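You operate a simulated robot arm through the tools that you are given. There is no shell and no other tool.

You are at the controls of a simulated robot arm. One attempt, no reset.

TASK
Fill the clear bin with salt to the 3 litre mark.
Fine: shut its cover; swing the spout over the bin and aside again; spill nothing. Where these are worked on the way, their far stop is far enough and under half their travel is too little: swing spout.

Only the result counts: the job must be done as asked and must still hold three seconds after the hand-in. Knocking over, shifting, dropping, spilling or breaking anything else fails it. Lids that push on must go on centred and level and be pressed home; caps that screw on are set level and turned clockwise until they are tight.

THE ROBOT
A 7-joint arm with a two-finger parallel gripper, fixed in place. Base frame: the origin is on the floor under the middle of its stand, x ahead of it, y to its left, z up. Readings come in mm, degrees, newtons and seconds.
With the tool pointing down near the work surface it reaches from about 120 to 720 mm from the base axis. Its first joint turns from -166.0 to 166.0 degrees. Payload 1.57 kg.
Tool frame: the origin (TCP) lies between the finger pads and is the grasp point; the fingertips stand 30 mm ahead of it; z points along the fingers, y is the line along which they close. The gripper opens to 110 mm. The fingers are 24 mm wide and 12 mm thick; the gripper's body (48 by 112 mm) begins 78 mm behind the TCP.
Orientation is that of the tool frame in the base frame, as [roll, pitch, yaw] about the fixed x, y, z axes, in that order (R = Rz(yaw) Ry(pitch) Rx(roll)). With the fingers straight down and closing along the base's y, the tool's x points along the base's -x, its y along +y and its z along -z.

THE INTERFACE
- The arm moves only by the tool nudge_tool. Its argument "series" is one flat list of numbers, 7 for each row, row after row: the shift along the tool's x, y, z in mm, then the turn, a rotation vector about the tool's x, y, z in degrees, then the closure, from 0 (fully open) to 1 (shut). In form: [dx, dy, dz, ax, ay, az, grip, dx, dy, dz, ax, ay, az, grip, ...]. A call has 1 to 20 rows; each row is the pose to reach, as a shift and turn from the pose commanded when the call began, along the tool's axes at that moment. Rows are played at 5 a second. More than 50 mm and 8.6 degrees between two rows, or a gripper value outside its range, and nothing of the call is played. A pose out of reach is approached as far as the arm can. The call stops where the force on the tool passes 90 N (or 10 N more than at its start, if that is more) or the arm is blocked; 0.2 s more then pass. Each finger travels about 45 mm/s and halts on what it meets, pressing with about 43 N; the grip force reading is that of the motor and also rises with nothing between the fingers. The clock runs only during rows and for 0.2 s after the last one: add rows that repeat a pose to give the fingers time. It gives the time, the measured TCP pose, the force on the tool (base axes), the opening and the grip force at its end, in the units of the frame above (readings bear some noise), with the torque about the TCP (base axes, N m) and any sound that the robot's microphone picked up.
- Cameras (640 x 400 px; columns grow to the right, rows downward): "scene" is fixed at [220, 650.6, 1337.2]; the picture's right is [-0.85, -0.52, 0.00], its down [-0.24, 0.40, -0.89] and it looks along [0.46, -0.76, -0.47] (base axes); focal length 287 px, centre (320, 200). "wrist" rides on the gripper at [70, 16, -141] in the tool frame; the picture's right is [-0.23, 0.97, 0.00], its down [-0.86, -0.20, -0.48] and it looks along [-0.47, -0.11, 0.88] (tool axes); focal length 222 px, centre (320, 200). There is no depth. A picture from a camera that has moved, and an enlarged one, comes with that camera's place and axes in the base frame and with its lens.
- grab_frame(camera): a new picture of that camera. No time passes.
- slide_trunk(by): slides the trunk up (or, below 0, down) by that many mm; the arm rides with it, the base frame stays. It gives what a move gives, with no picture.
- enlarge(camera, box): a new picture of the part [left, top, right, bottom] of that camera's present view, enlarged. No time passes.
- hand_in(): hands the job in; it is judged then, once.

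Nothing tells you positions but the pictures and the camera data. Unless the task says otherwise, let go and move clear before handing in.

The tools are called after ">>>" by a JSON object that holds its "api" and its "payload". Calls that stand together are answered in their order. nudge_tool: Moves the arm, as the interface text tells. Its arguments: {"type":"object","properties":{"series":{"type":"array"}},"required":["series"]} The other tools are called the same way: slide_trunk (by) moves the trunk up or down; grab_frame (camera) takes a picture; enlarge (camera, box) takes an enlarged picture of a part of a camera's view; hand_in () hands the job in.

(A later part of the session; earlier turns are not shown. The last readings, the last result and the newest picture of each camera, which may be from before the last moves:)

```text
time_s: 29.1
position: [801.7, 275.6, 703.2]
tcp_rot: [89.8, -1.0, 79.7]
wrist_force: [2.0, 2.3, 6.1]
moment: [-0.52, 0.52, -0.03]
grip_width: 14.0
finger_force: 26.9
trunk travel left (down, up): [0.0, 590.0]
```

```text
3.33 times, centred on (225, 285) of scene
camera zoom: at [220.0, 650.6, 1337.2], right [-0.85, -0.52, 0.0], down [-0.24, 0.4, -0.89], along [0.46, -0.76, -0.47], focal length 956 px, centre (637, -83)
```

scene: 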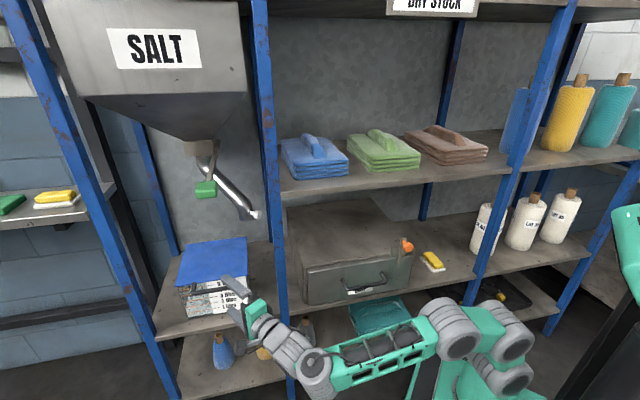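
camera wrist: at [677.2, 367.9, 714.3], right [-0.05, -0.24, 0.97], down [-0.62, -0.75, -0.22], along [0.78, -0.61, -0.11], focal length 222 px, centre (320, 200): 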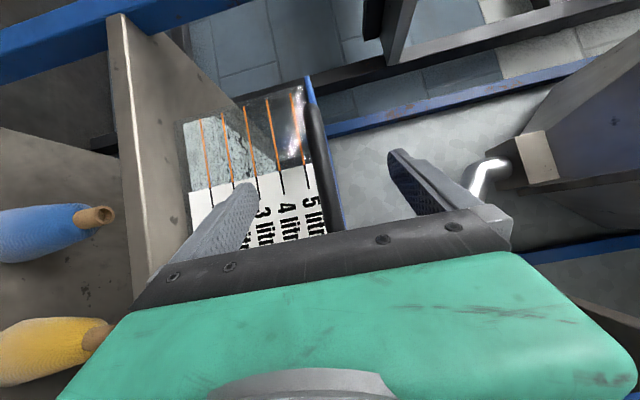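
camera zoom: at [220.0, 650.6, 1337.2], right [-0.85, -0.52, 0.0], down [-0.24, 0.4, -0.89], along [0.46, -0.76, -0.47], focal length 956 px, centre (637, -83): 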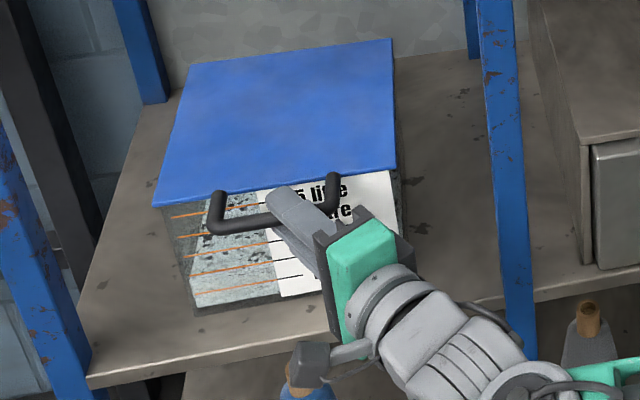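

I have the bar, 14 mm wide in the grip. I'll lift the cover about 10° along its arc and see how it behaves.

>>> {"api": "nudge_tool", "payload": {"series": [0, 13, 0, 0, 0, 0, 1, -0.8, 26, 1.1, 0, 0, 0, 1, -2.1, 43.4, 3.1, 0, 0, 0, 1, -2.1, 43.4, 3.1, 0, 0, 0, 1]}}

>>> {"api": "enlarge", "payload": {"camera": "scene", "box": [145, 205, 285, 345]}}

```text
time_s: 30.1
position: [809.0, 276.3, 709.6]
tcp_rot: [92.8, 0.9, 79.9]
wrist_force: [-32.0, 7.2, -75.0]
moment: [0.97, 0.0, -0.36]
grip_width: 28.5
finger_force: 38.4
trunk travel left (down, up): [0.0, 590.0]
```

```text
2.86 times, centred on (215, 275) of scene
camera zoom: at [220.0, 650.6, 1337.2], right [-0.85, -0.52, 0.0], down [-0.24, 0.4, -0.89], along [0.46, -0.76, -0.47], focal length 819 px, centre (620, -14)
```

zoom: 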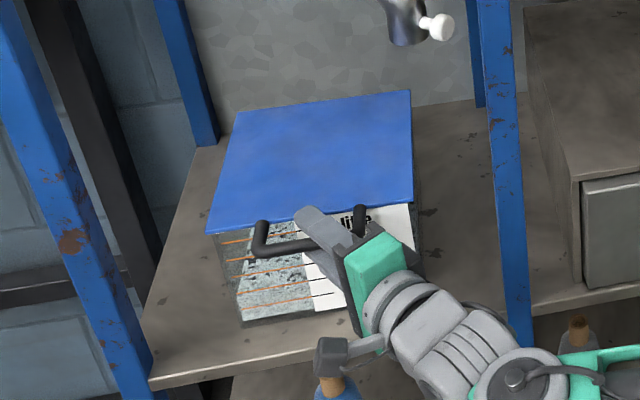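

The cover did not lift: 75 N built up with no motion, so it isn't a lift-up lid and more likely slides. I'll relax back to the gripping height right away.

>>> {"api": "nudge_tool", "payload": {"series": [0.8, -15, -1.1, 0, 0, 0, 1, 2.1, -30, -3.1, 0, 0, 0, 1, 2.1, -44, -3.1, 0, 0, 0, 1, 2.1, -44, -3.1, 0, 0, 0, 1]}}

>>> {"api": "enlarge", "payload": {"camera": "scene", "box": [145, 205, 285, 345]}}

>>> {"api": "grab_frame", "payload": {"camera": "wrist"}}

```text
time_s: 31.1
position: [802.2, 276.2, 703.4]
tcp_rot: [89.7, -1.0, 79.8]
wrist_force: [17.2, 16.7, -9.0]
moment: [-0.6, 0.66, 0.34]
grip_width: 14.0
finger_force: 30.5
trunk travel left (down, up): [0.0, 590.0]
```

```text
2.86 times, centred on (215, 275) of scene
camera zoom: at [220.0, 650.6, 1337.2], right [-0.85, -0.52, 0.0], down [-0.24, 0.4, -0.89], along [0.46, -0.76, -0.47], focal length 819 px, centre (620, -14)
```

zoom: 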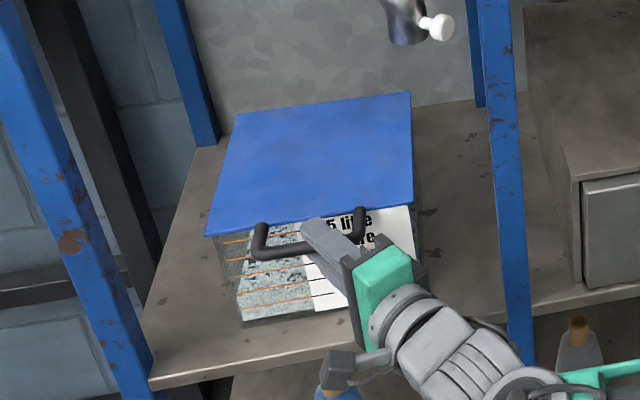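

```text
taken
camera wrist: at [677.4, 369.2, 719.3], right [-0.05, -0.24, 0.97], down [-0.62, -0.75, -0.22], along [0.78, -0.61, -0.11], focal length 222 px, centre (320, 200)
```

wrist: 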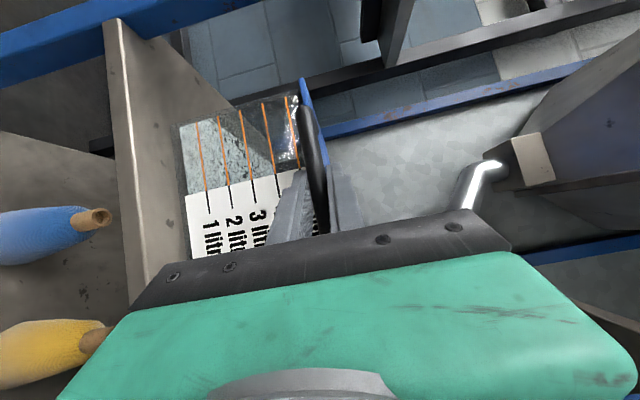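

The bin itself held still, so it is fixed to the shelf. I'll try sliding the cover straight out toward the front by a small amount.

>>> {"api": "nudge_tool", "payload": {"series": [2.8, 0, -4.1, 0, 0, 0, 1, 5.7, 0, -8.2, 0, 0, 0, 1, 8.5, 0, -12.3, 0, 0, 0, 1, 8.5, 0, -12.3, 0, 0, 0, 1]}}

>>> {"api": "enlarge", "payload": {"camera": "scene", "box": [145, 205, 285, 345]}}

```text
time_s: 32.1
position: [792.6, 287.1, 704.1]
tcp_rot: [89.8, -1.1, 79.8]
wrist_force: [18.6, 16.5, 5.7]
moment: [-0.66, 0.62, 0.1]
grip_width: 14.3
finger_force: 30.0
trunk travel left (down, up): [0.0, 590.0]
```

```text
2.86 times, centred on (215, 275) of scene
camera zoom: at [220.0, 650.6, 1337.2], right [-0.85, -0.52, 0.0], down [-0.24, 0.4, -0.89], along [0.46, -0.76, -0.47], focal length 819 px, centre (620, -14)
```

zoom: 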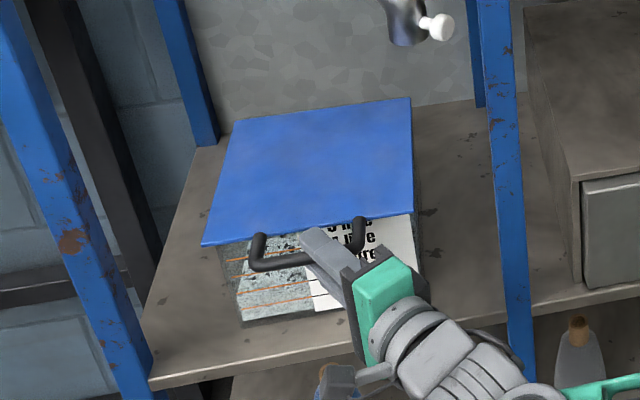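

The cover does slide toward the front. I'll pull it out another 120 mm in even steps.

>>> {"api": "nudge_tool", "payload": {"series": [8.5, 0, -12.3, 0, 0, 0, 1, 17.1, 0, -24.7, 0, 0, 0, 1, 25.6, 0, -37, 0, 0, 0, 1, 34.1, 0, -49.4, 0, 0, 0, 1, 42.7, 0, -61.7, 0, 0, 0, 1, 51.2, 0, -74.1, 0, 0, 0, 1, 59.7, 0, -86.4, 0, 0, 0, 1, 68.3, 0, -98.8, 0, 0, 0, 1, 68.3, 0, -98.8, 0, 0, 0, 1]}}

>>> {"api": "grab_frame", "payload": {"camera": "scene"}}

>>> {"api": "enlarge", "payload": {"camera": "scene", "box": [145, 205, 285, 345]}}

```text
time_s: 34.1
position: [705.4, 370.0, 703.4]
tcp_rot: [89.7, -1.0, 79.8]
wrist_force: [15.1, 15.1, 16.2]
moment: [-0.7, 0.57, 0.18]
grip_width: 13.8
finger_force: 30.4
trunk travel left (down, up): [0.0, 590.0]
```

```text
taken
```

scene: 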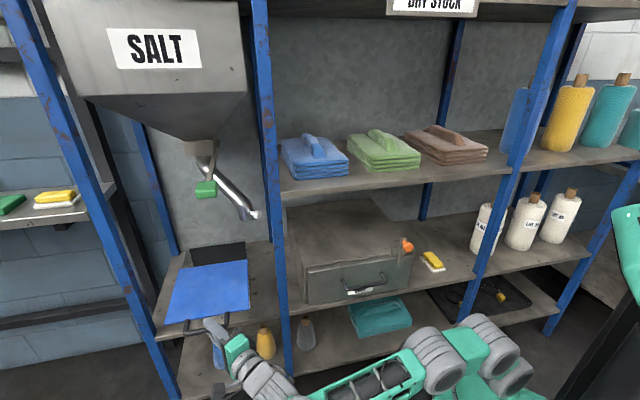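

```text
2.86 times, centred on (215, 275) of scene
camera zoom: at [220.0, 650.6, 1337.2], right [-0.85, -0.52, 0.0], down [-0.24, 0.4, -0.89], along [0.46, -0.76, -0.47], focal length 819 px, centre (620, -14)
```

zoom: 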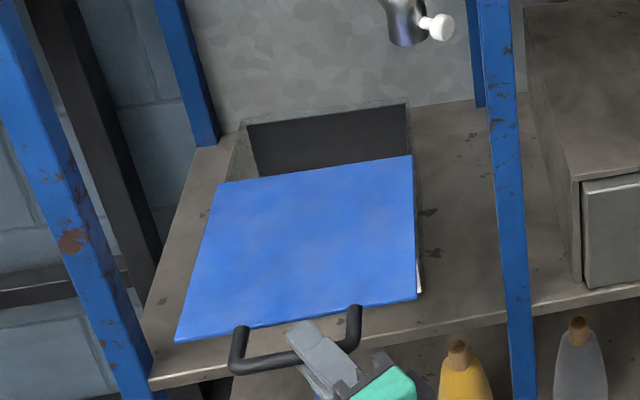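

The cover has come out about 135 mm; its rear edge still lies near the stream's path. I'll pull another 40 mm.

>>> {"api": "nudge_tool", "payload": {"series": [5.7, 0, -8.2, 0, 0, 0, 1, 11.4, 0, -16.5, 0, 0, 0, 1, 17.1, 0, -24.7, 0, 0, 0, 1, 22.8, 0, -32.9, 0, 0, 0, 1, 22.8, 0, -32.9, 0, 0, 0, 1]}}

>>> {"api": "enlarge", "payload": {"camera": "scene", "box": [145, 205, 285, 345]}}

```text
time_s: 35.3
position: [678.1, 398.8, 704.0]
tcp_rot: [89.8, -1.0, 79.6]
wrist_force: [12.7, 12.6, 16.8]
moment: [-0.72, 0.61, -0.05]
grip_width: 13.7
finger_force: 30.7
trunk travel left (down, up): [0.0, 590.0]
```

```text
2.86 times, centred on (215, 275) of scene
camera zoom: at [220.0, 650.6, 1337.2], right [-0.85, -0.52, 0.0], down [-0.24, 0.4, -0.89], along [0.46, -0.76, -0.47], focal length 819 px, centre (620, -14)
```

zoom: 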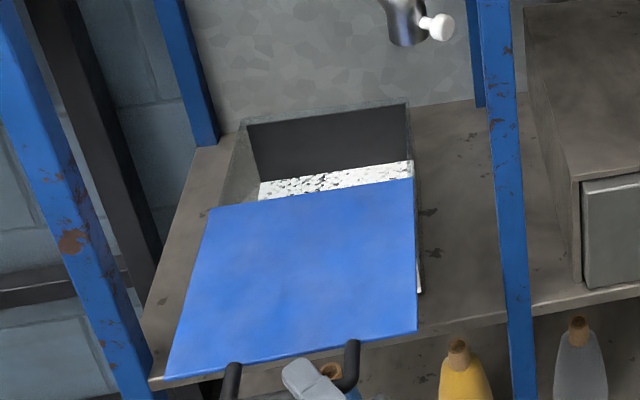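

The bin is open and there seems to be some salt already in it, near z 588. I'll pull a little more for margin while watching for a stop.

>>> {"api": "nudge_tool", "payload": {"series": [4.3, 0, -6.2, 0, 0, 0, 1, 8.5, 0, -12.3, 0, 0, 0, 1, 8.5, 0, -12.3, 0, 0, 0, 1]}}

>>> {"api": "enlarge", "payload": {"camera": "scene", "box": [145, 205, 285, 345]}}

>>> {"api": "grab_frame", "payload": {"camera": "wrist"}}

```text
time_s: 36.1
position: [666.5, 408.7, 703.6]
tcp_rot: [89.9, -1.0, 79.5]
wrist_force: [12.4, 10.9, 18.2]
moment: [-0.67, 0.54, -0.05]
grip_width: 13.7
finger_force: 30.5
trunk travel left (down, up): [0.0, 590.0]
```

```text
2.86 times, centred on (215, 275) of scene
camera zoom: at [220.0, 650.6, 1337.2], right [-0.85, -0.52, 0.0], down [-0.24, 0.4, -0.89], along [0.46, -0.76, -0.47], focal length 819 px, centre (620, -14)
```

zoom: 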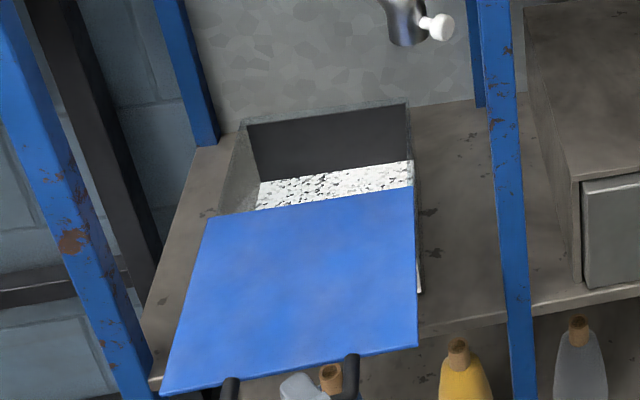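

```text
taken
camera wrist: at [541.8, 502.7, 719.3], right [-0.05, -0.24, 0.97], down [-0.62, -0.75, -0.22], along [0.78, -0.61, -0.11], focal length 222 px, centre (320, 200)
```

wrist: 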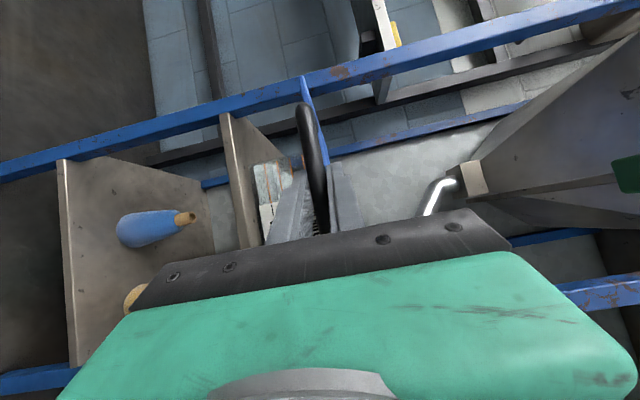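

The cover is open about 190 mm, well clear of the stream. I'll release the handle and back straight off.

>>> {"api": "nudge_tool", "payload": {"series": [0, 0, 0, 0, 0, 0, 0.8, 0, 0, 0, 0, 0, 0, 0.6, 0, 0, 0, 0, 0, 0, 0.4, 0, 0, 0, 0, 0, 0, 0.4, 0, 0, 0, 0, 0, 0, 0.4, 0, 0, -30, 0, 0, 0, 0.4, 0, 0, -60, 0, 0, 0, 0.4, 0, 0, -90, 0, 0, 0, 0.4]}}

>>> {"api": "enlarge", "payload": {"camera": "scene", "box": [125, 205, 285, 365]}}

```text
time_s: 37.9
position: [580.2, 426.5, 703.5]
tcp_rot: [89.7, -0.8, 79.7]
wrist_force: [0.5, 0.7, -1.0]
moment: [-0.04, -0.03, -0.01]
grip_width: 65.9
finger_force: 0.1
trunk travel left (down, up): [0.0, 590.0]
```

```text
2.50 times, centred on (205, 285) of scene
camera zoom: at [220.0, 650.6, 1337.2], right [-0.85, -0.52, 0.0], down [-0.24, 0.4, -0.89], along [0.46, -0.76, -0.47], focal length 717 px, centre (608, -12)
```

zoom: 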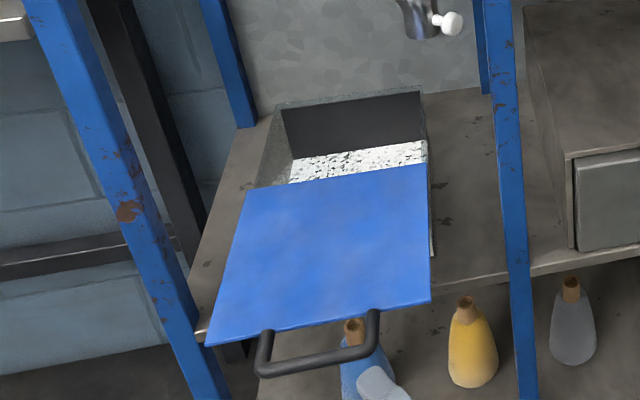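

The cover stays put on its rails. While I'm low and in front, I'll view the bin's front marks for a baseline level.

>>> {"api": "grab_frame", "payload": {"camera": "wrist"}}

>>> {"api": "enlarge", "payload": {"camera": "wrist", "box": [200, 80, 360, 220]}}

```text
taken
camera wrist: at [454.1, 518.9, 718.6], right [-0.05, -0.24, 0.97], down [-0.62, -0.75, -0.21], along [0.78, -0.61, -0.11], focal length 222 px, centre (320, 200)
```

wrist: 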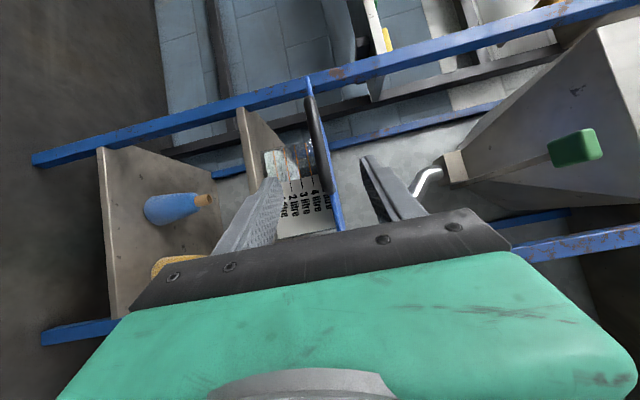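

```text
2.86 times, centred on (280, 150) of wrist
camera zoom: at [454.1, 518.9, 718.6], right [-0.05, -0.24, 0.97], down [-0.62, -0.75, -0.21], along [0.78, -0.61, -0.11], focal length 635 px, centre (434, 343)
```

zoom: 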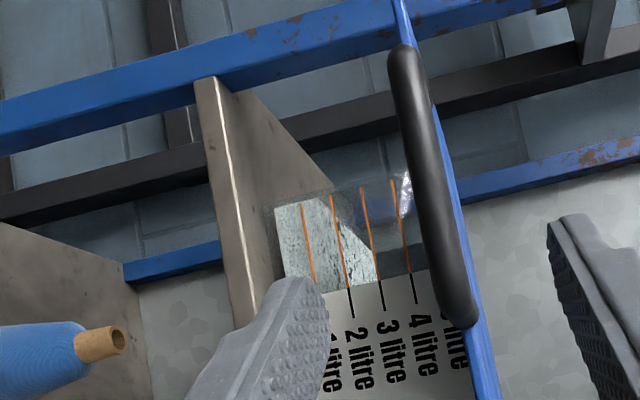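

The baseline shows the bin already holding a bit over 1 litre. Now I'll raise to the spout's height and roll the tool so the camera is underneath.

>>> {"api": "slide_trunk", "payload": {"by": 129}}

>>> {"api": "nudge_tool", "payload": {"series": [0, 0, 0, 0, 0, -8, 0.4, 0, 0, 0, 0, 0, -16, 0.4, 0, 0, 0, 0, 0, -24, 0.4, 0, 0, 0, 0, 0, -32, 0.4, 0, 0, 0, 0, 0, -40, 0.4, 0, 0, 0, 0, 0, -48, 0.4, 0, 0, 0, 0, 0, -56, 0.4, 0, 0, 0, 0, 0, -64, 0.4, 0, 0, 0, 0, 0, -72, 0.4, 0, 0, 0, 0, 0, -80, 0.4, 0, 0, 0, 0, 0, -88, 0.4]}}

```text
time_s: 39.5
position: [580.0, 424.3, 831.4]
tcp_rot: [89.8, -0.9, 79.6]
wrist_force: [-0.2, 0.5, -0.5]
moment: [0.02, -0.01, -0.05]
grip_width: 66.1
finger_force: 0.1
trunk travel left (down, up): [-129.0, 461.0]
```

```text
time_s: 41.9
position: [579.3, 425.2, 831.7]
tcp_rot: [86.3, 87.2, 75.9]
wrist_force: [0.9, -0.2, 0.1]
moment: [0.01, 0.0, -0.01]
grip_width: 66.0
finger_force: 0.0
trunk travel left (down, up): [-129.0, 461.0]
```

>>> {"api": "nudge_tool", "payload": {"series": [0, -42.6, -2.3, 0, 0, 0, 0.7, 0, -85.2, -4.5, 0, 0, 0, 1, 0, -127.8, -6.8, 0, 0, 0, 1, 0, -170.4, -9, 0, 0, 0, 1, 0, -213, -11.3, 0, 0, 0, 1, 0, -255.6, -13.6, 0, 0, 0, 1, 0, -298.2, -15.8, 0, 0, 0, 1, 0, -340.8, -18, 0, 0, 0, 1, 0, -383.4, -20.4, 0, 0, 0, 1, 0, -426, -22.7, 0, 0, 0, 1, 0, -426, -22.7, -7.5, 0, 0, 1, 0, -426, -22.7, -15, 0, 0, 1]}}

>>> {"api": "grab_frame", "payload": {"camera": "wrist"}}

>>> {"api": "grab_frame", "payload": {"camera": "scene"}}

```text
time_s: 44.5
position: [449.2, 180.6, 747.0]
tcp_rot: [165.7, 82.6, -168.8]
wrist_force: [1.0, 0.0, 0.4]
moment: [0.0, 0.01, -0.01]
grip_width: 0.0
finger_force: 21.3
trunk travel left (down, up): [-129.0, 461.0]
stopped in row 12: the arm was blocked; the commanded pose is now the measured one
```

```text
taken
camera wrist: at [308.3, 132.1, 695.6], right [-0.39, 0.89, 0.26], down [-0.24, -0.36, 0.9], along [0.89, 0.29, 0.35], focal length 222 px, centre (320, 200)
```

wrist: 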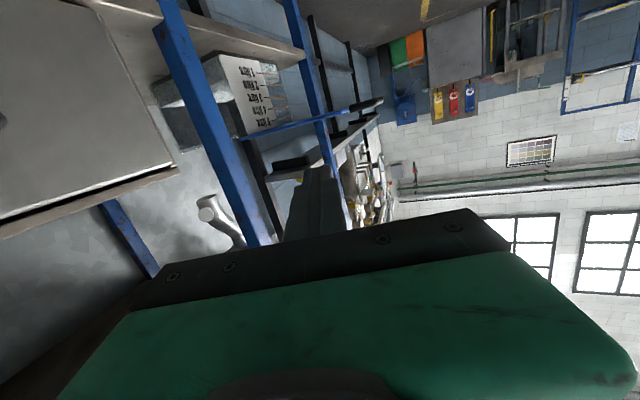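

```text
taken
```

scene: 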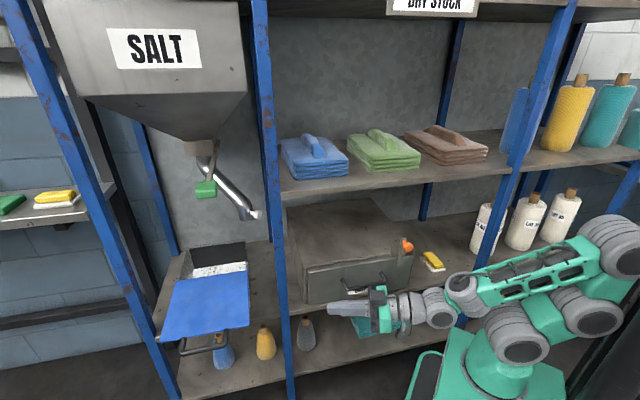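

The arm folded too close to its base and jammed near (449, 181). Nothing was touched; I'll extend back out to a comfortable radius and level the tool again.

>>> {"api": "nudge_tool", "payload": {"series": [-24.5, -16, 20, 0, 0, 0, 1, -49, -32, 40, 6.4, -1.9, 0, 1, -73.3, -48, 60, 12.8, -3.8, 0, 1, -97.8, -63.9, 79.7, 19.1, -5.6, 0, 1, -97.8, -63.9, 79.7, 25.5, -7.5, 0, 1]}}

>>> {"api": "grab_frame", "payload": {"camera": "scene"}}

>>> {"api": "grab_frame", "payload": {"camera": "wrist"}}

```text
time_s: 45.6
position: [557.0, 157.7, 841.9]
tcp_rot: [18.6, 89.0, 18.1]
wrist_force: [-0.3, -0.2, 0.2]
moment: [-0.03, 0.02, 0.02]
grip_width: 0.0
finger_force: 21.5
trunk travel left (down, up): [-129.0, 461.0]
```

```text
taken
```

scene: 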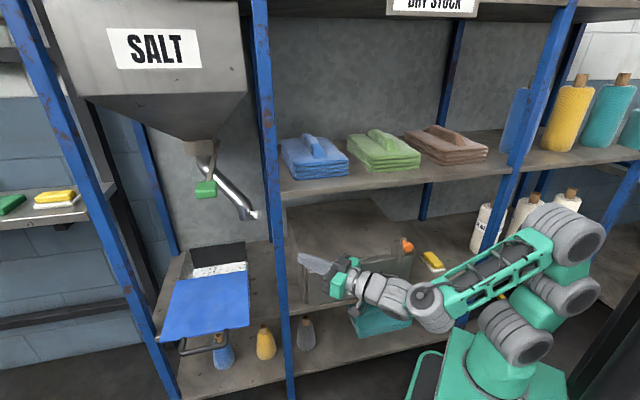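

```text
taken
camera wrist: at [417.4, 175.4, 768.6], right [0.0, 0.97, 0.23], down [-0.49, -0.2, 0.85], along [0.87, -0.12, 0.48], focal length 222 px, centre (320, 200)
```

wrist: 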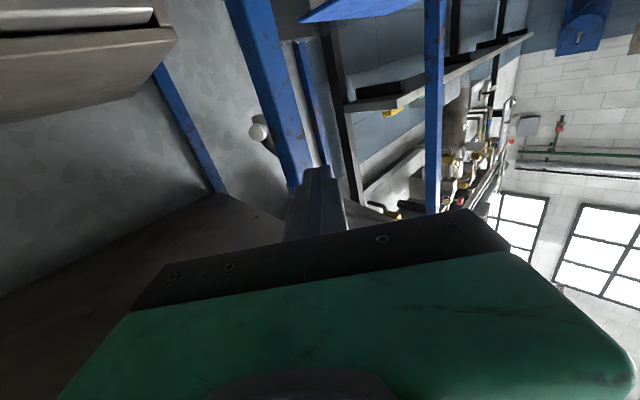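

The tool is level again at (557, 158, 842) and the knob shows just right of the post. I'll move right and forward through the neighbouring bay with the fingers closed, then check the view.

>>> {"api": "nudge_tool", "payload": {"series": [2, -40, 11, 0, 0, 0, 1, 4, -81, 22, 0, 0, 0, 1, 6, -122, 33, 0, 0, 0, 1, 8, -163, 43, 0, 0, 0, 1, 8, -163, 85, 0, 0, 0, 1, 8, -163, 130, 0, 0, 0, 1, 8, -163, 175, 0, 0, 0, 1, 8, -163, 215, 0, 0, 0, 1]}}

>>> {"api": "grab_frame", "payload": {"camera": "wrist"}}

>>> {"api": "enlarge", "payload": {"camera": "scene", "box": [180, 120, 400, 300]}}

```text
time_s: 47.5
position: [771.2, -6.2, 836.6]
tcp_rot: [15.0, 89.0, 14.9]
wrist_force: [0.3, -0.8, -0.1]
moment: [-0.02, 0.05, 0.03]
grip_width: 0.1
finger_force: 20.9
trunk travel left (down, up): [-129.0, 461.0]
```

```text
taken
camera wrist: at [631.8, 10.4, 762.9], right [0.0, 0.97, 0.23], down [-0.49, -0.2, 0.85], along [0.87, -0.12, 0.48], focal length 222 px, centre (320, 200)
```

wrist: 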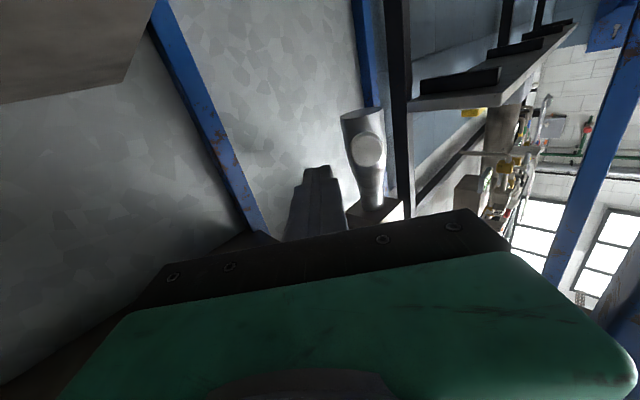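

```text
2.22 times, centred on (290, 210) of scene
camera zoom: at [220.0, 650.6, 1337.2], right [-0.85, -0.52, 0.0], down [-0.24, 0.4, -0.89], along [0.46, -0.76, -0.47], focal length 637 px, centre (387, 178)
```

zoom: 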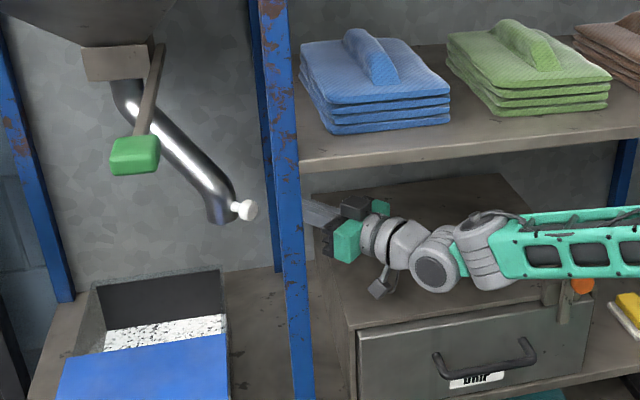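

The poker is just right of the knob at the right height (knob at about (845, 40, 836)). I'll advance alongside it and start pushing the spout to the left.

>>> {"api": "nudge_tool", "payload": {"series": [0, 0, 35, 0, 0, 0, 1, 0, 0, 67, 0, 0, 0, 1, 0, 12, 67, -2, 0, 0, 1, 0, 20, 67, -4, 0, 0, 1, 0, 28, 67, -6, 0, 0, 1, 0, 36, 67, -8, 0, 0, 1, 0, 44, 67, -10, 0, 0, 1]}}

>>> {"api": "grab_frame", "payload": {"camera": "wrist"}}

>>> {"api": "enlarge", "payload": {"camera": "scene", "box": [160, 110, 340, 260]}}

```text
time_s: 49.0
position: [836.8, 37.0, 837.3]
tcp_rot: [5.8, 89.1, 15.4]
wrist_force: [-0.7, -1.2, 0.7]
moment: [0.03, -0.02, 0.01]
grip_width: 0.2
finger_force: 21.5
trunk travel left (down, up): [-129.0, 461.0]
```

```text
taken
camera wrist: at [697.4, 29.1, 764.1], right [-0.17, 0.96, 0.23], down [-0.45, -0.28, 0.85], along [0.88, 0.04, 0.48], focal length 222 px, centre (320, 200)
```

wrist: 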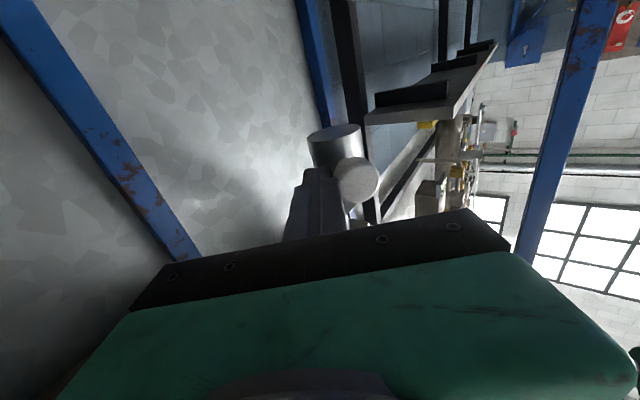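

```text
2.67 times, centred on (250, 185) of scene
camera zoom: at [220.0, 650.6, 1337.2], right [-0.85, -0.52, 0.0], down [-0.24, 0.4, -0.89], along [0.46, -0.76, -0.47], focal length 765 px, centre (507, 240)
```

zoom: 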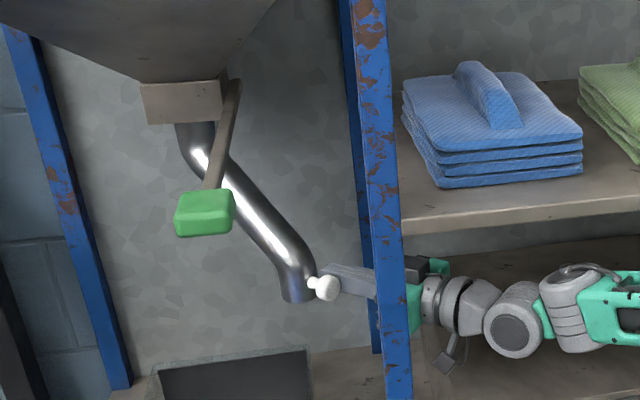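

The spout is swinging freely, with almost no force. I'll keep pushing along its arc while yawing the tool left to stay clear of the post.

>>> {"api": "nudge_tool", "payload": {"series": [0, 3, 10, -3.7, 0, 0, 1, 0, 5.7, 20.4, -7.4, 0, 0, 1, 0, 14.7, 24, -11.4, 0, 0, 1, 0, 23.7, 27.6, -15.4, 0, 0, 1, 0, 32.7, 31.1, -17.7, 0, 0, 1, 0, 41.8, 34.7, -20, 0, 0, 1, 0, 51.7, 37.7, -22, 0, 0, 1, 0, 61.6, 40.7, -23.4, 0, 0, 1]}}

>>> {"api": "grab_frame", "payload": {"camera": "wrist"}}

>>> {"api": "enlarge", "payload": {"camera": "scene", "box": [160, 110, 340, 260]}}

```text
time_s: 49.6
position: [843.6, 52.8, 838.5]
tcp_rot: [29.9, 89.0, 45.7]
wrist_force: [-84.9, 4.2, 2.3]
moment: [0.08, 0.32, 1.67]
grip_width: 0.0
finger_force: 20.8
trunk travel left (down, up): [-129.0, 461.0]
stopped in row 2: the force on the tool passed its limit at 105 N (the readings are from after the stop); the commanded pose is now the measured one
```

```text
taken
camera wrist: at [703.8, 30.1, 765.7], right [-0.27, 0.93, 0.23], down [-0.42, -0.33, 0.85], along [0.87, 0.13, 0.48], focal length 222 px, centre (320, 200)
```

wrist: 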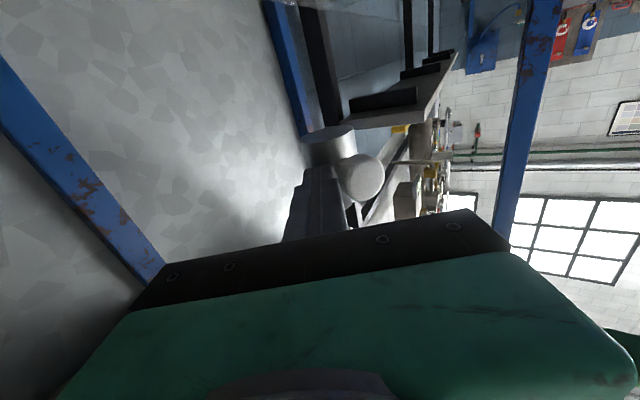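

```text
2.67 times, centred on (250, 185) of scene
camera zoom: at [220.0, 650.6, 1337.2], right [-0.85, -0.52, 0.0], down [-0.24, 0.4, -0.89], along [0.46, -0.76, -0.47], focal length 765 px, centre (507, 240)
```

zoom: 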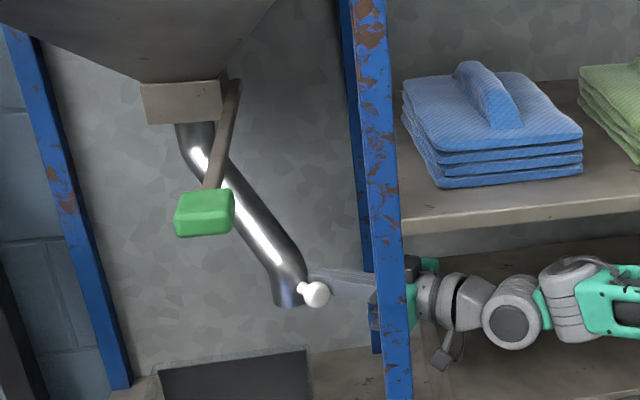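

The tip was pressing end-on into the pipe. I'll back off 12 mm and push sideways on the knob instead, following the arc more carefully.

>>> {"api": "nudge_tool", "payload": {"series": [0, 0, -12.1, 0, 0, 0, 1, 0, 10.9, -8.3, -2, 0, 0, 1, 0, 21.6, -4.5, -4.2, 0, 0, 1, 0, 32.6, 2.9, -9.7, 0, 0, 1, 0, 44, 10.2, -15.2, 0, 0, 1]}}

>>> {"api": "grab_frame", "payload": {"camera": "wrist"}}

>>> {"api": "enlarge", "payload": {"camera": "scene", "box": [160, 110, 340, 260]}}

```text
time_s: 50.8
position: [846.1, 92.4, 831.9]
tcp_rot: [24.9, 89.5, 55.2]
wrist_force: [0.5, -0.7, -1.5]
moment: [0.0, 0.07, -0.09]
grip_width: 0.0
finger_force: 21.6
trunk travel left (down, up): [-129.0, 461.0]
```

```text
taken
camera wrist: at [717.9, 35.1, 761.3], right [-0.49, 0.84, 0.23], down [-0.32, -0.42, 0.85], along [0.81, 0.35, 0.47], focal length 222 px, centre (320, 200)
```

wrist: 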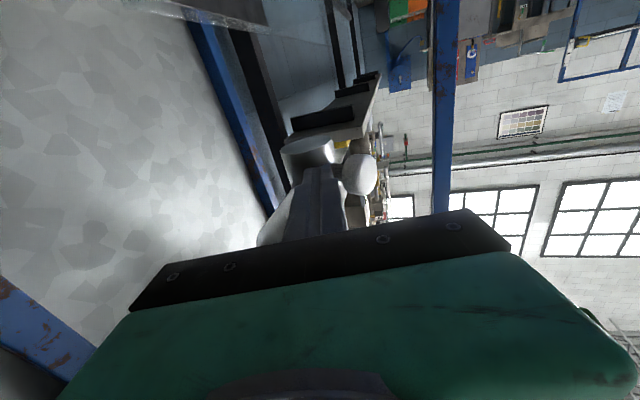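

```text
2.67 times, centred on (250, 185) of scene
camera zoom: at [220.0, 650.6, 1337.2], right [-0.85, -0.52, 0.0], down [-0.24, 0.4, -0.89], along [0.46, -0.76, -0.47], focal length 765 px, centre (507, 240)
```

zoom: 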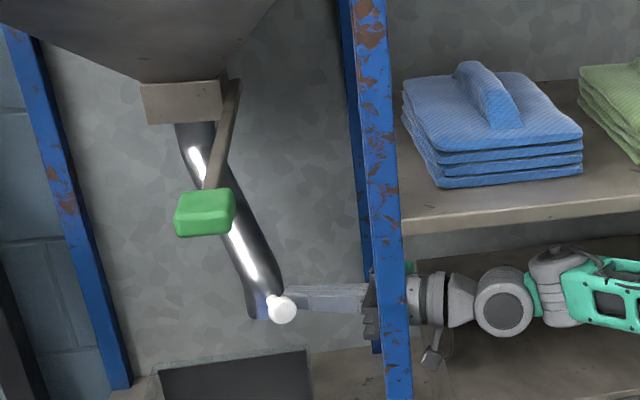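

The spout is now about halfway round, with the knob near (851, 135). I'll continue the push toward the far stop.

>>> {"api": "nudge_tool", "payload": {"series": [0, 9.3, 11.1, -4, 0, 0, 1, 0, 17.8, 23, -7.7, 0, 0, 1, 0, 23.6, 32.2, -9, 0, 0, 1, 0, 28.7, 41.7, -9.7, 0, 0, 1]}}

>>> {"api": "grab_frame", "payload": {"camera": "wrist"}}

>>> {"api": "enlarge", "payload": {"camera": "scene", "box": [160, 110, 340, 260]}}

```text
time_s: 51.8
position: [868.2, 138.7, 832.8]
tcp_rot: [16.5, 89.5, 56.6]
wrist_force: [-1.7, -0.9, -0.3]
moment: [0.01, 0.02, 0.01]
grip_width: 0.0
finger_force: 21.6
trunk travel left (down, up): [-129.0, 461.0]
```

```text
taken
camera wrist: at [751.4, 60.2, 761.3], right [-0.63, 0.74, 0.23], down [-0.24, -0.47, 0.85], along [0.74, 0.48, 0.47], focal length 222 px, centre (320, 200)
```

wrist: 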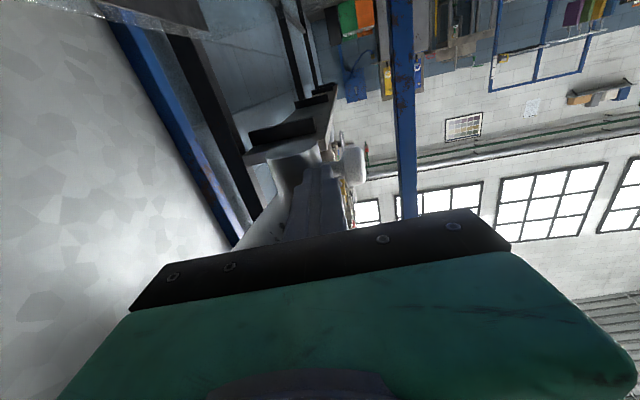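

```text
2.67 times, centred on (250, 185) of scene
camera zoom: at [220.0, 650.6, 1337.2], right [-0.85, -0.52, 0.0], down [-0.24, 0.4, -0.89], along [0.46, -0.76, -0.47], focal length 765 px, centre (507, 240)
```

zoom: 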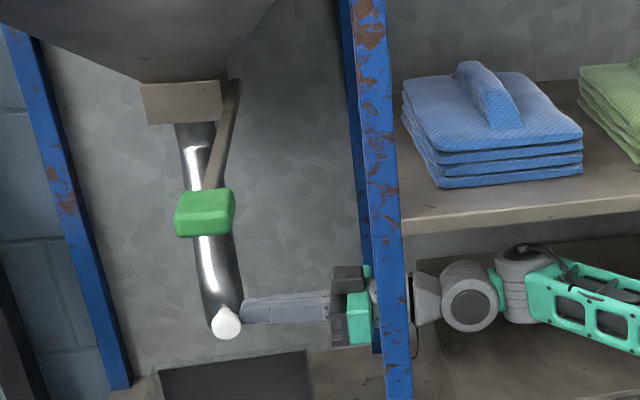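

The knob is near (885, 190), with the spout almost straight out over the bin. I'll push on in small steps to find the far stop.

>>> {"api": "nudge_tool", "payload": {"series": [0, 2.5, 9, 0, 0, 0, 1, 0, 5, 18.2, 0, 0, 0, 1]}}

>>> {"api": "enlarge", "payload": {"camera": "scene", "box": [160, 110, 340, 260]}}

```text
time_s: 52.4
position: [877.6, 154.2, 833.9]
tcp_rot: [16.2, 89.5, 56.3]
wrist_force: [-3.2, -0.3, -0.9]
moment: [-0.03, 0.05, 0.03]
grip_width: 0.0
finger_force: 21.0
trunk travel left (down, up): [-129.0, 461.0]
```

```text
2.67 times, centred on (250, 185) of scene
camera zoom: at [220.0, 650.6, 1337.2], right [-0.85, -0.52, 0.0], down [-0.24, 0.4, -0.89], along [0.46, -0.76, -0.47], focal length 765 px, centre (507, 240)
```

zoom: 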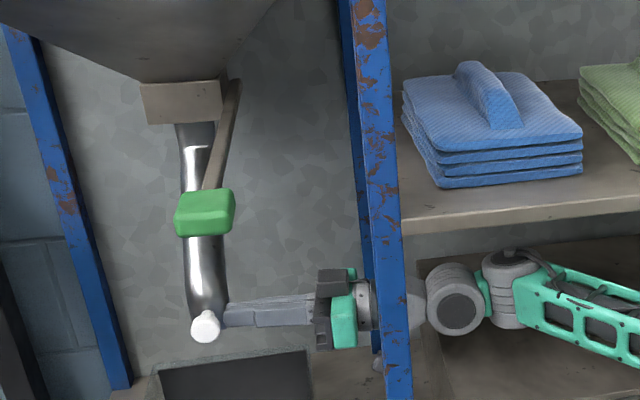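

>>> {"api": "nudge_tool", "payload": {"series": [0, 1, 7, 0, 0, 0, 1, 0, 2, 13, 0, 0, 0, 1, 0, 2.5, 19, 0, 0, 0, 1]}}

>>> {"api": "enlarge", "payload": {"camera": "scene", "box": [160, 110, 340, 260]}}

>>> {"api": "grab_frame", "payload": {"camera": "wrist"}}

```text
time_s: 53.0
position: [880.9, 157.0, 832.6]
tcp_rot: [53.6, 89.5, 94.0]
wrist_force: [-85.4, -44.4, -5.7]
moment: [0.0, 0.1, -0.32]
grip_width: 0.1
finger_force: 21.1
trunk travel left (down, up): [-129.0, 461.0]
stopped in row 2: the force on the tool passed its limit at 106 N (the readings are from after the stop); the commanded pose is now the measured one
```

```text
2.67 times, centred on (250, 185) of scene
camera zoom: at [220.0, 650.6, 1337.2], right [-0.85, -0.52, 0.0], down [-0.24, 0.4, -0.89], along [0.46, -0.76, -0.47], focal length 765 px, centre (507, 240)
```

zoom: 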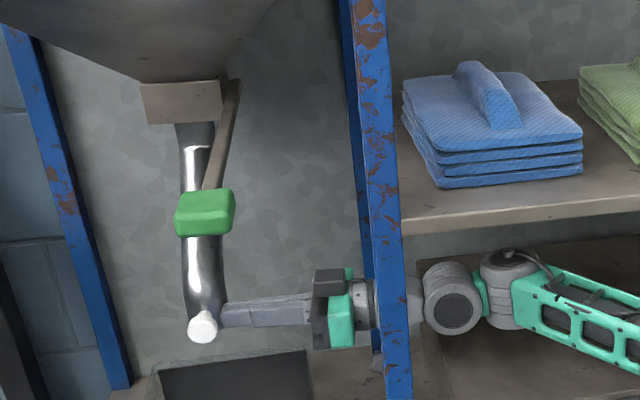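

```text
taken
camera wrist: at [764.4, 77.4, 762.2], right [-0.63, 0.74, 0.24], down [-0.24, -0.47, 0.85], along [0.74, 0.48, 0.47], focal length 222 px, centre (320, 200)
```

wrist: 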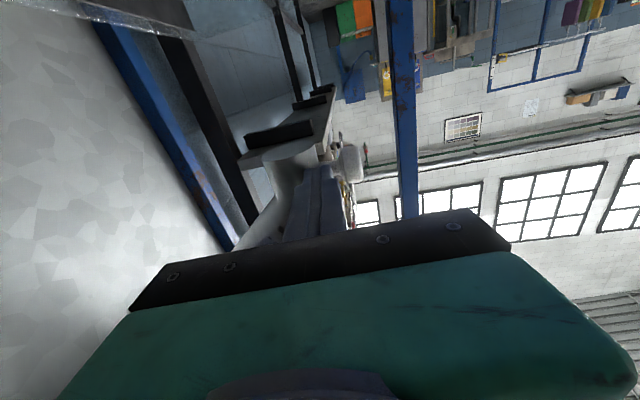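

The spout has met its far stop over the bin (strong reaction, no more motion). I'll withdraw along the way I came, without touching it.

>>> {"api": "nudge_tool", "payload": {"series": [0, 0, -20, 0, 0, 0, 1, 0, -9.7, -48.8, 0.4, 0, 0, 1, 0, -24.3, -71.7, 6.4, 0, 0, 1, 0, -38.9, -94.7, 14.4, 0, 0, 1, 0, -54.8, -116.1, 22.4, 0, 0, 1, 0, -70.7, -137.5, 30.4, 0, 0, 1, 0, -67.2, -163.3, 38, 0, 0, 1, 0, -41.2, -193.8, 40.4, 0, 0, 1, 0, -12.1, -228, 40.4, 0, 0, 1, 0, 17.1, -262.3, 40.4, 0, 0, 1]}}

>>> {"api": "grab_frame", "payload": {"camera": "scene"}}

>>> {"api": "grab_frame", "payload": {"camera": "wrist"}}

```text
time_s: 55.2
position: [674.0, 5.7, 826.3]
tcp_rot: [125.3, 89.4, 125.3]
wrist_force: [0.0, 0.9, -0.3]
moment: [-0.02, -0.05, -0.02]
grip_width: 0.0
finger_force: 21.6
trunk travel left (down, up): [-129.0, 461.0]
```

```text
taken
```

scene: 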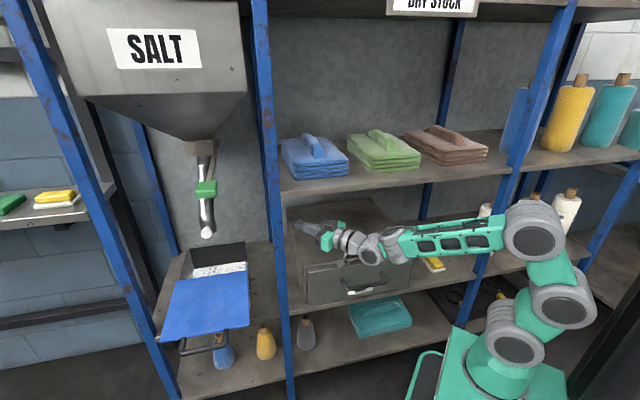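

```text
taken
camera wrist: at [533.4, 22.9, 757.7], right [0.0, 0.97, 0.23], down [-0.47, -0.21, 0.86], along [0.88, -0.11, 0.46], focal length 222 px, centre (320, 200)
```

wrist: 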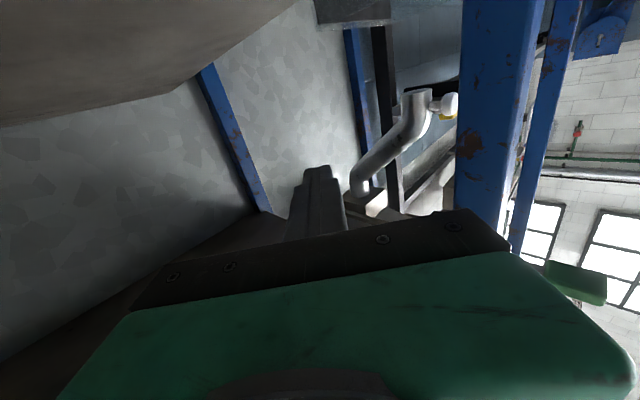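

The spout now hangs over the bin, clear of the cover. Next is the gate lever: I'll withdraw from the right bay and roll the tool so the fingers close vertically again.

>>> {"api": "nudge_tool", "payload": {"series": [0, 14, -34, 0, 0, 0, 1, 0, 54, -64, 0, 0, 0, 1, 0, 99, -89, 0, 0, 0, 1, 0, 144, -114, 0, 0, 0, 1, 0, 144, -114, 0, 0, 8.2, 1, 0, 144, -114, 0, 0, 16.4, 1, 0, 144, -114, 0, 0, 24.6, 1, 0, 144, -114, 0, 0, 32.8, 1, 0, 144, -114, 0, 0, 41, 1, 0, 144, -114, 0, 0, 49.2, 1, 0, 144, -114, 0, 0, 57.4, 1, 0, 144, -114, 0, 0, 65.6, 0.8, 0, 144, -114, 0, 0, 73.8, 0.6, 0, 144, -114, 0, 0, 82, 0.4, 0, 144, -114, 0, 0, 90, 0.2]}}

>>> {"api": "slide_trunk", "payload": {"by": 230}}

>>> {"api": "grab_frame", "payload": {"camera": "scene"}}

>>> {"api": "grab_frame", "payload": {"camera": "wrist"}}

```text
refused: row 3 steps farther than a row can; nothing moved
```

```text
time_s: 56.6
position: [670.5, 6.4, 926.6]
tcp_rot: [176.6, 85.9, 176.4]
wrist_force: [0.8, 0.0, -8.6]
moment: [-0.09, -1.02, 0.0]
grip_width: 0.0
finger_force: 21.5
trunk travel left (down, up): [-263.0, 327.0]
stopped: the force on the tool passed its limit at 111 N (the readings are from after the stop); the commanded pose is now the measured one
```

```text
taken
```

scene: 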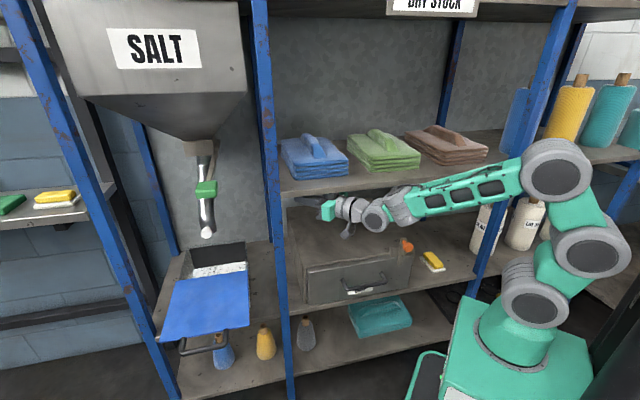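

```text
taken
camera wrist: at [525.5, 22.5, 866.7], right [0.02, 0.97, 0.23], down [-0.42, -0.2, 0.89], along [0.91, -0.11, 0.4], focal length 222 px, centre (320, 200)
```

wrist: 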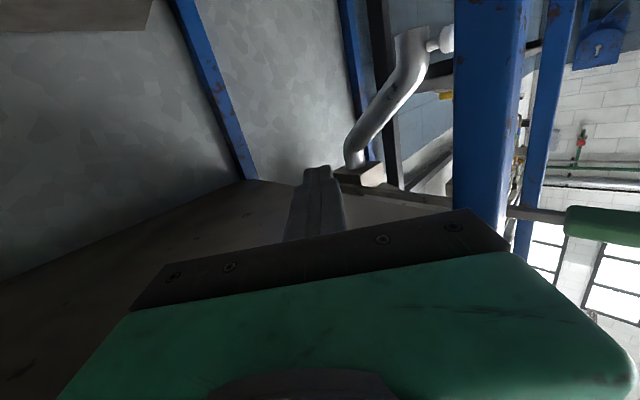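

That was my mistake: the arm move was refused, and the trunk slide I sent with it ran the gripper up under the shelf. The towels look undisturbed; I'll lower again and send dependent moves one at a time from here on.

>>> {"api": "slide_trunk", "payload": {"by": -95}}

```text
time_s: 57.9
position: [669.5, 6.3, 833.9]
tcp_rot: [175.9, 86.2, 175.8]
wrist_force: [-0.6, -0.2, -0.6]
moment: [0.0, 0.01, 0.0]
grip_width: 0.1
finger_force: 21.0
trunk travel left (down, up): [-168.0, 422.0]
```

>>> {"api": "enlarge", "payload": {"camera": "scene", "box": [270, 110, 510, 260]}}

```text
2.67 times, centred on (390, 185) of scene
camera zoom: at [220.0, 650.6, 1337.2], right [-0.85, -0.52, 0.0], down [-0.24, 0.4, -0.89], along [0.46, -0.76, -0.47], focal length 765 px, centre (133, 240)
```

zoom: 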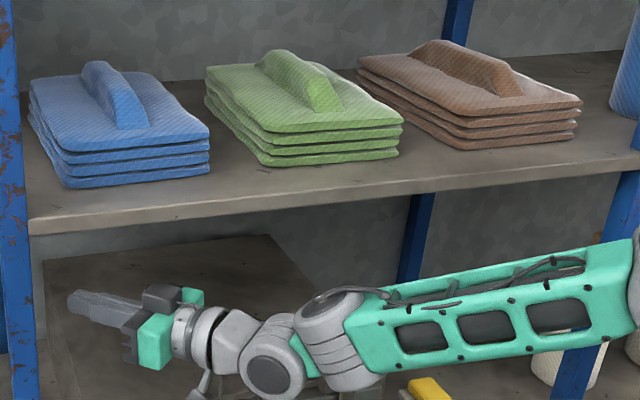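

The towels and box are exactly where they were. Now the retreat again with steps within the limit.

>>> {"api": "nudge_tool", "payload": {"series": [0, 14, -34, 0, 0, 0, 1, 0, 40, -60, 0, 0, 0, 1, 0, 70, -80, 0, 0, 0, 1, 0, 105, -97, 0, 0, 0, 1, 0, 144, -110, 0, 0, 0, 1, 0, 144, -110, 0, 0, 8.2, 1, 0, 144, -110, 0, 0, 16.4, 1, 0, 144, -110, 0, 0, 24.6, 1, 0, 144, -110, 0, 0, 32.8, 1, 0, 144, -110, 0, 0, 41, 1, 0, 144, -110, 0, 0, 49.2, 1, 0, 144, -110, 0, 0, 57.4, 1, 0, 144, -110, 0, 0, 65.6, 1, 0, 144, -110, 0, 0, 73.8, 1, 0, 144, -110, 0, 0, 82, 1, 0, 144, -110, 0, 0, 90, 1]}}

```text
time_s: 61.3
position: [559.5, 150.9, 841.7]
tcp_rot: [93.8, -0.4, 89.9]
wrist_force: [0.2, -0.5, -0.9]
moment: [-0.01, 0.0, -0.01]
grip_width: 0.1
finger_force: 21.6
trunk travel left (down, up): [-168.0, 422.0]
```

>>> {"api": "nudge_tool", "payload": {"series": [40, 0, 5, 0, 6, 0, 0.6, 79, 0, 10, 0, 12, 0, 0.3]}}

```text
time_s: 61.9
position: [570.9, 229.9, 841.7]
tcp_rot: [93.6, -1.1, 102.0]
wrist_force: [-0.4, -0.1, 0.8]
moment: [0.01, 0.04, 0.02]
grip_width: 47.7
finger_force: 0.1
trunk travel left (down, up): [-168.0, 422.0]
```

>>> {"api": "slide_trunk", "payload": {"by": 215}}

>>> {"api": "grab_frame", "payload": {"camera": "wrist"}}

>>> {"api": "grab_frame", "payload": {"camera": "scene"}}

```text
time_s: 64.2
position: [570.2, 228.5, 1057.4]
tcp_rot: [93.7, -1.0, 101.9]
wrist_force: [1.0, 0.3, -0.2]
moment: [-0.02, 0.01, -0.02]
grip_width: 76.9
finger_force: 0.1
trunk travel left (down, up): [-383.0, 207.0]
```

```text
taken
camera wrist: at [420.5, 267.6, 1082.1], right [0.11, -0.23, 0.97], down [-0.3, -0.93, -0.18], along [0.95, -0.27, -0.17], focal length 222 px, centre (320, 200)
```

wrist: 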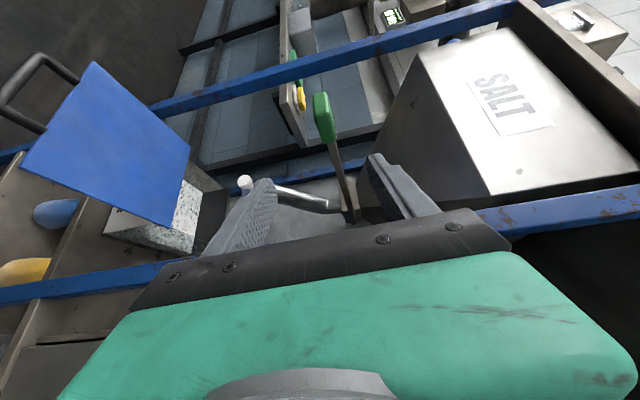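

```text
taken
```

scene: 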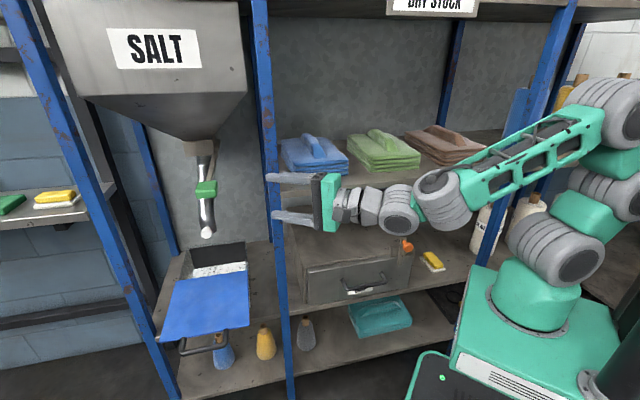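

>>> {"api": "enlarge", "payload": {"camera": "wrist", "box": [270, 70, 430, 250]}}

>>> {"api": "enlarge", "payload": {"camera": "scene", "box": [160, 130, 260, 300]}}

```text
2.22 times, centred on (350, 160) of wrist
camera zoom: at [420.5, 267.6, 1082.1], right [0.11, -0.23, 0.97], down [-0.3, -0.93, -0.18], along [0.95, -0.27, -0.17], focal length 494 px, centre (253, 289)
```

zoom: 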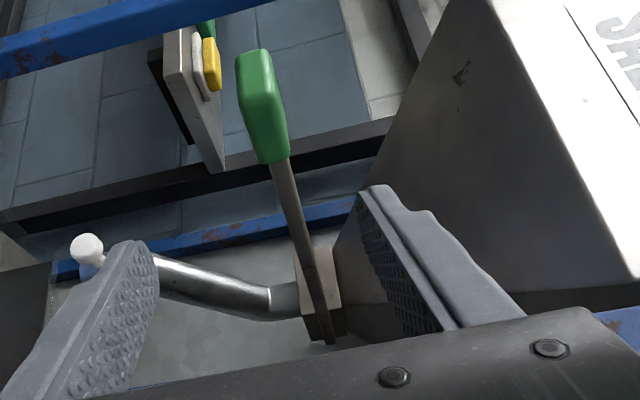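

```text
2.35 times, centred on (210, 215) of scene
camera zoom: at [220.0, 650.6, 1337.2], right [-0.85, -0.52, 0.0], down [-0.24, 0.4, -0.89], along [0.46, -0.76, -0.47], focal length 675 px, centre (579, 165)
```

zoom: 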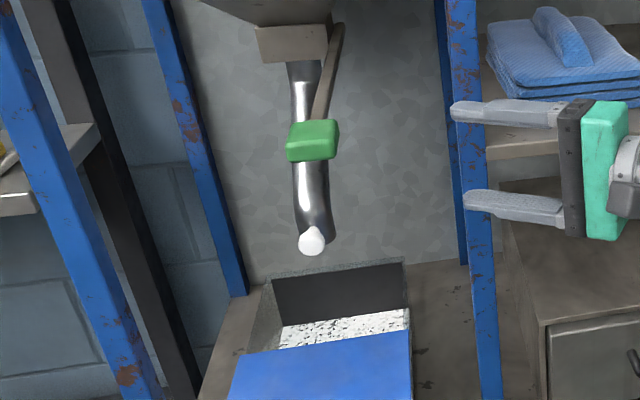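

The lever is horizontal at z ≈ 1057 on a side pivot, so it should swing up or down. I'll move the fingers to straddle the green grip, one above and one below.

>>> {"api": "nudge_tool", "payload": {"series": [5, 0, 43, 0, 0, 0, 0.2, 10, 0, 86, 0, 0, 0, 0.2, 16, 0, 128, 0, 0, 0, 0.2, 21, 3, 168, 0, 0, 0, 0.2]}}

>>> {"api": "grab_frame", "payload": {"camera": "wrist"}}

>>> {"api": "enlarge", "payload": {"camera": "scene", "box": [150, 130, 290, 280]}}

```text
time_s: 65.2
position: [730.6, 285.1, 1048.7]
tcp_rot: [93.5, -0.9, 102.0]
wrist_force: [-1.4, -0.5, 1.2]
moment: [0.0, 0.06, -0.03]
grip_width: 88.1
finger_force: 0.0
trunk travel left (down, up): [-383.0, 207.0]
```

```text
taken
camera wrist: at [581.3, 323.5, 1074.6], right [0.11, -0.23, 0.97], down [-0.3, -0.94, -0.18], along [0.95, -0.27, -0.17], focal length 222 px, centre (320, 200)
```

wrist: 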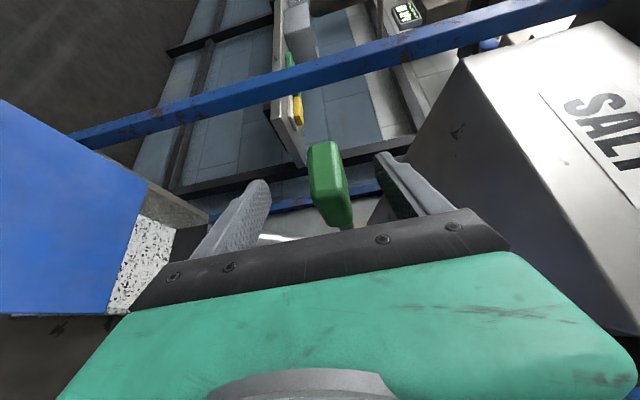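

```text
2.67 times, centred on (220, 205) of scene
camera zoom: at [220.0, 650.6, 1337.2], right [-0.85, -0.52, 0.0], down [-0.24, 0.4, -0.89], along [0.46, -0.76, -0.47], focal length 765 px, centre (587, 187)
```

zoom: 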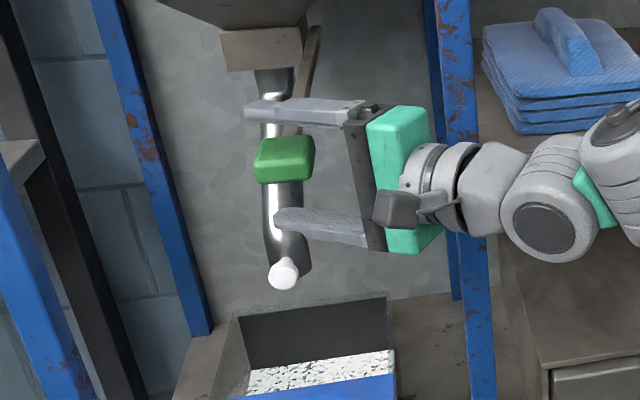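

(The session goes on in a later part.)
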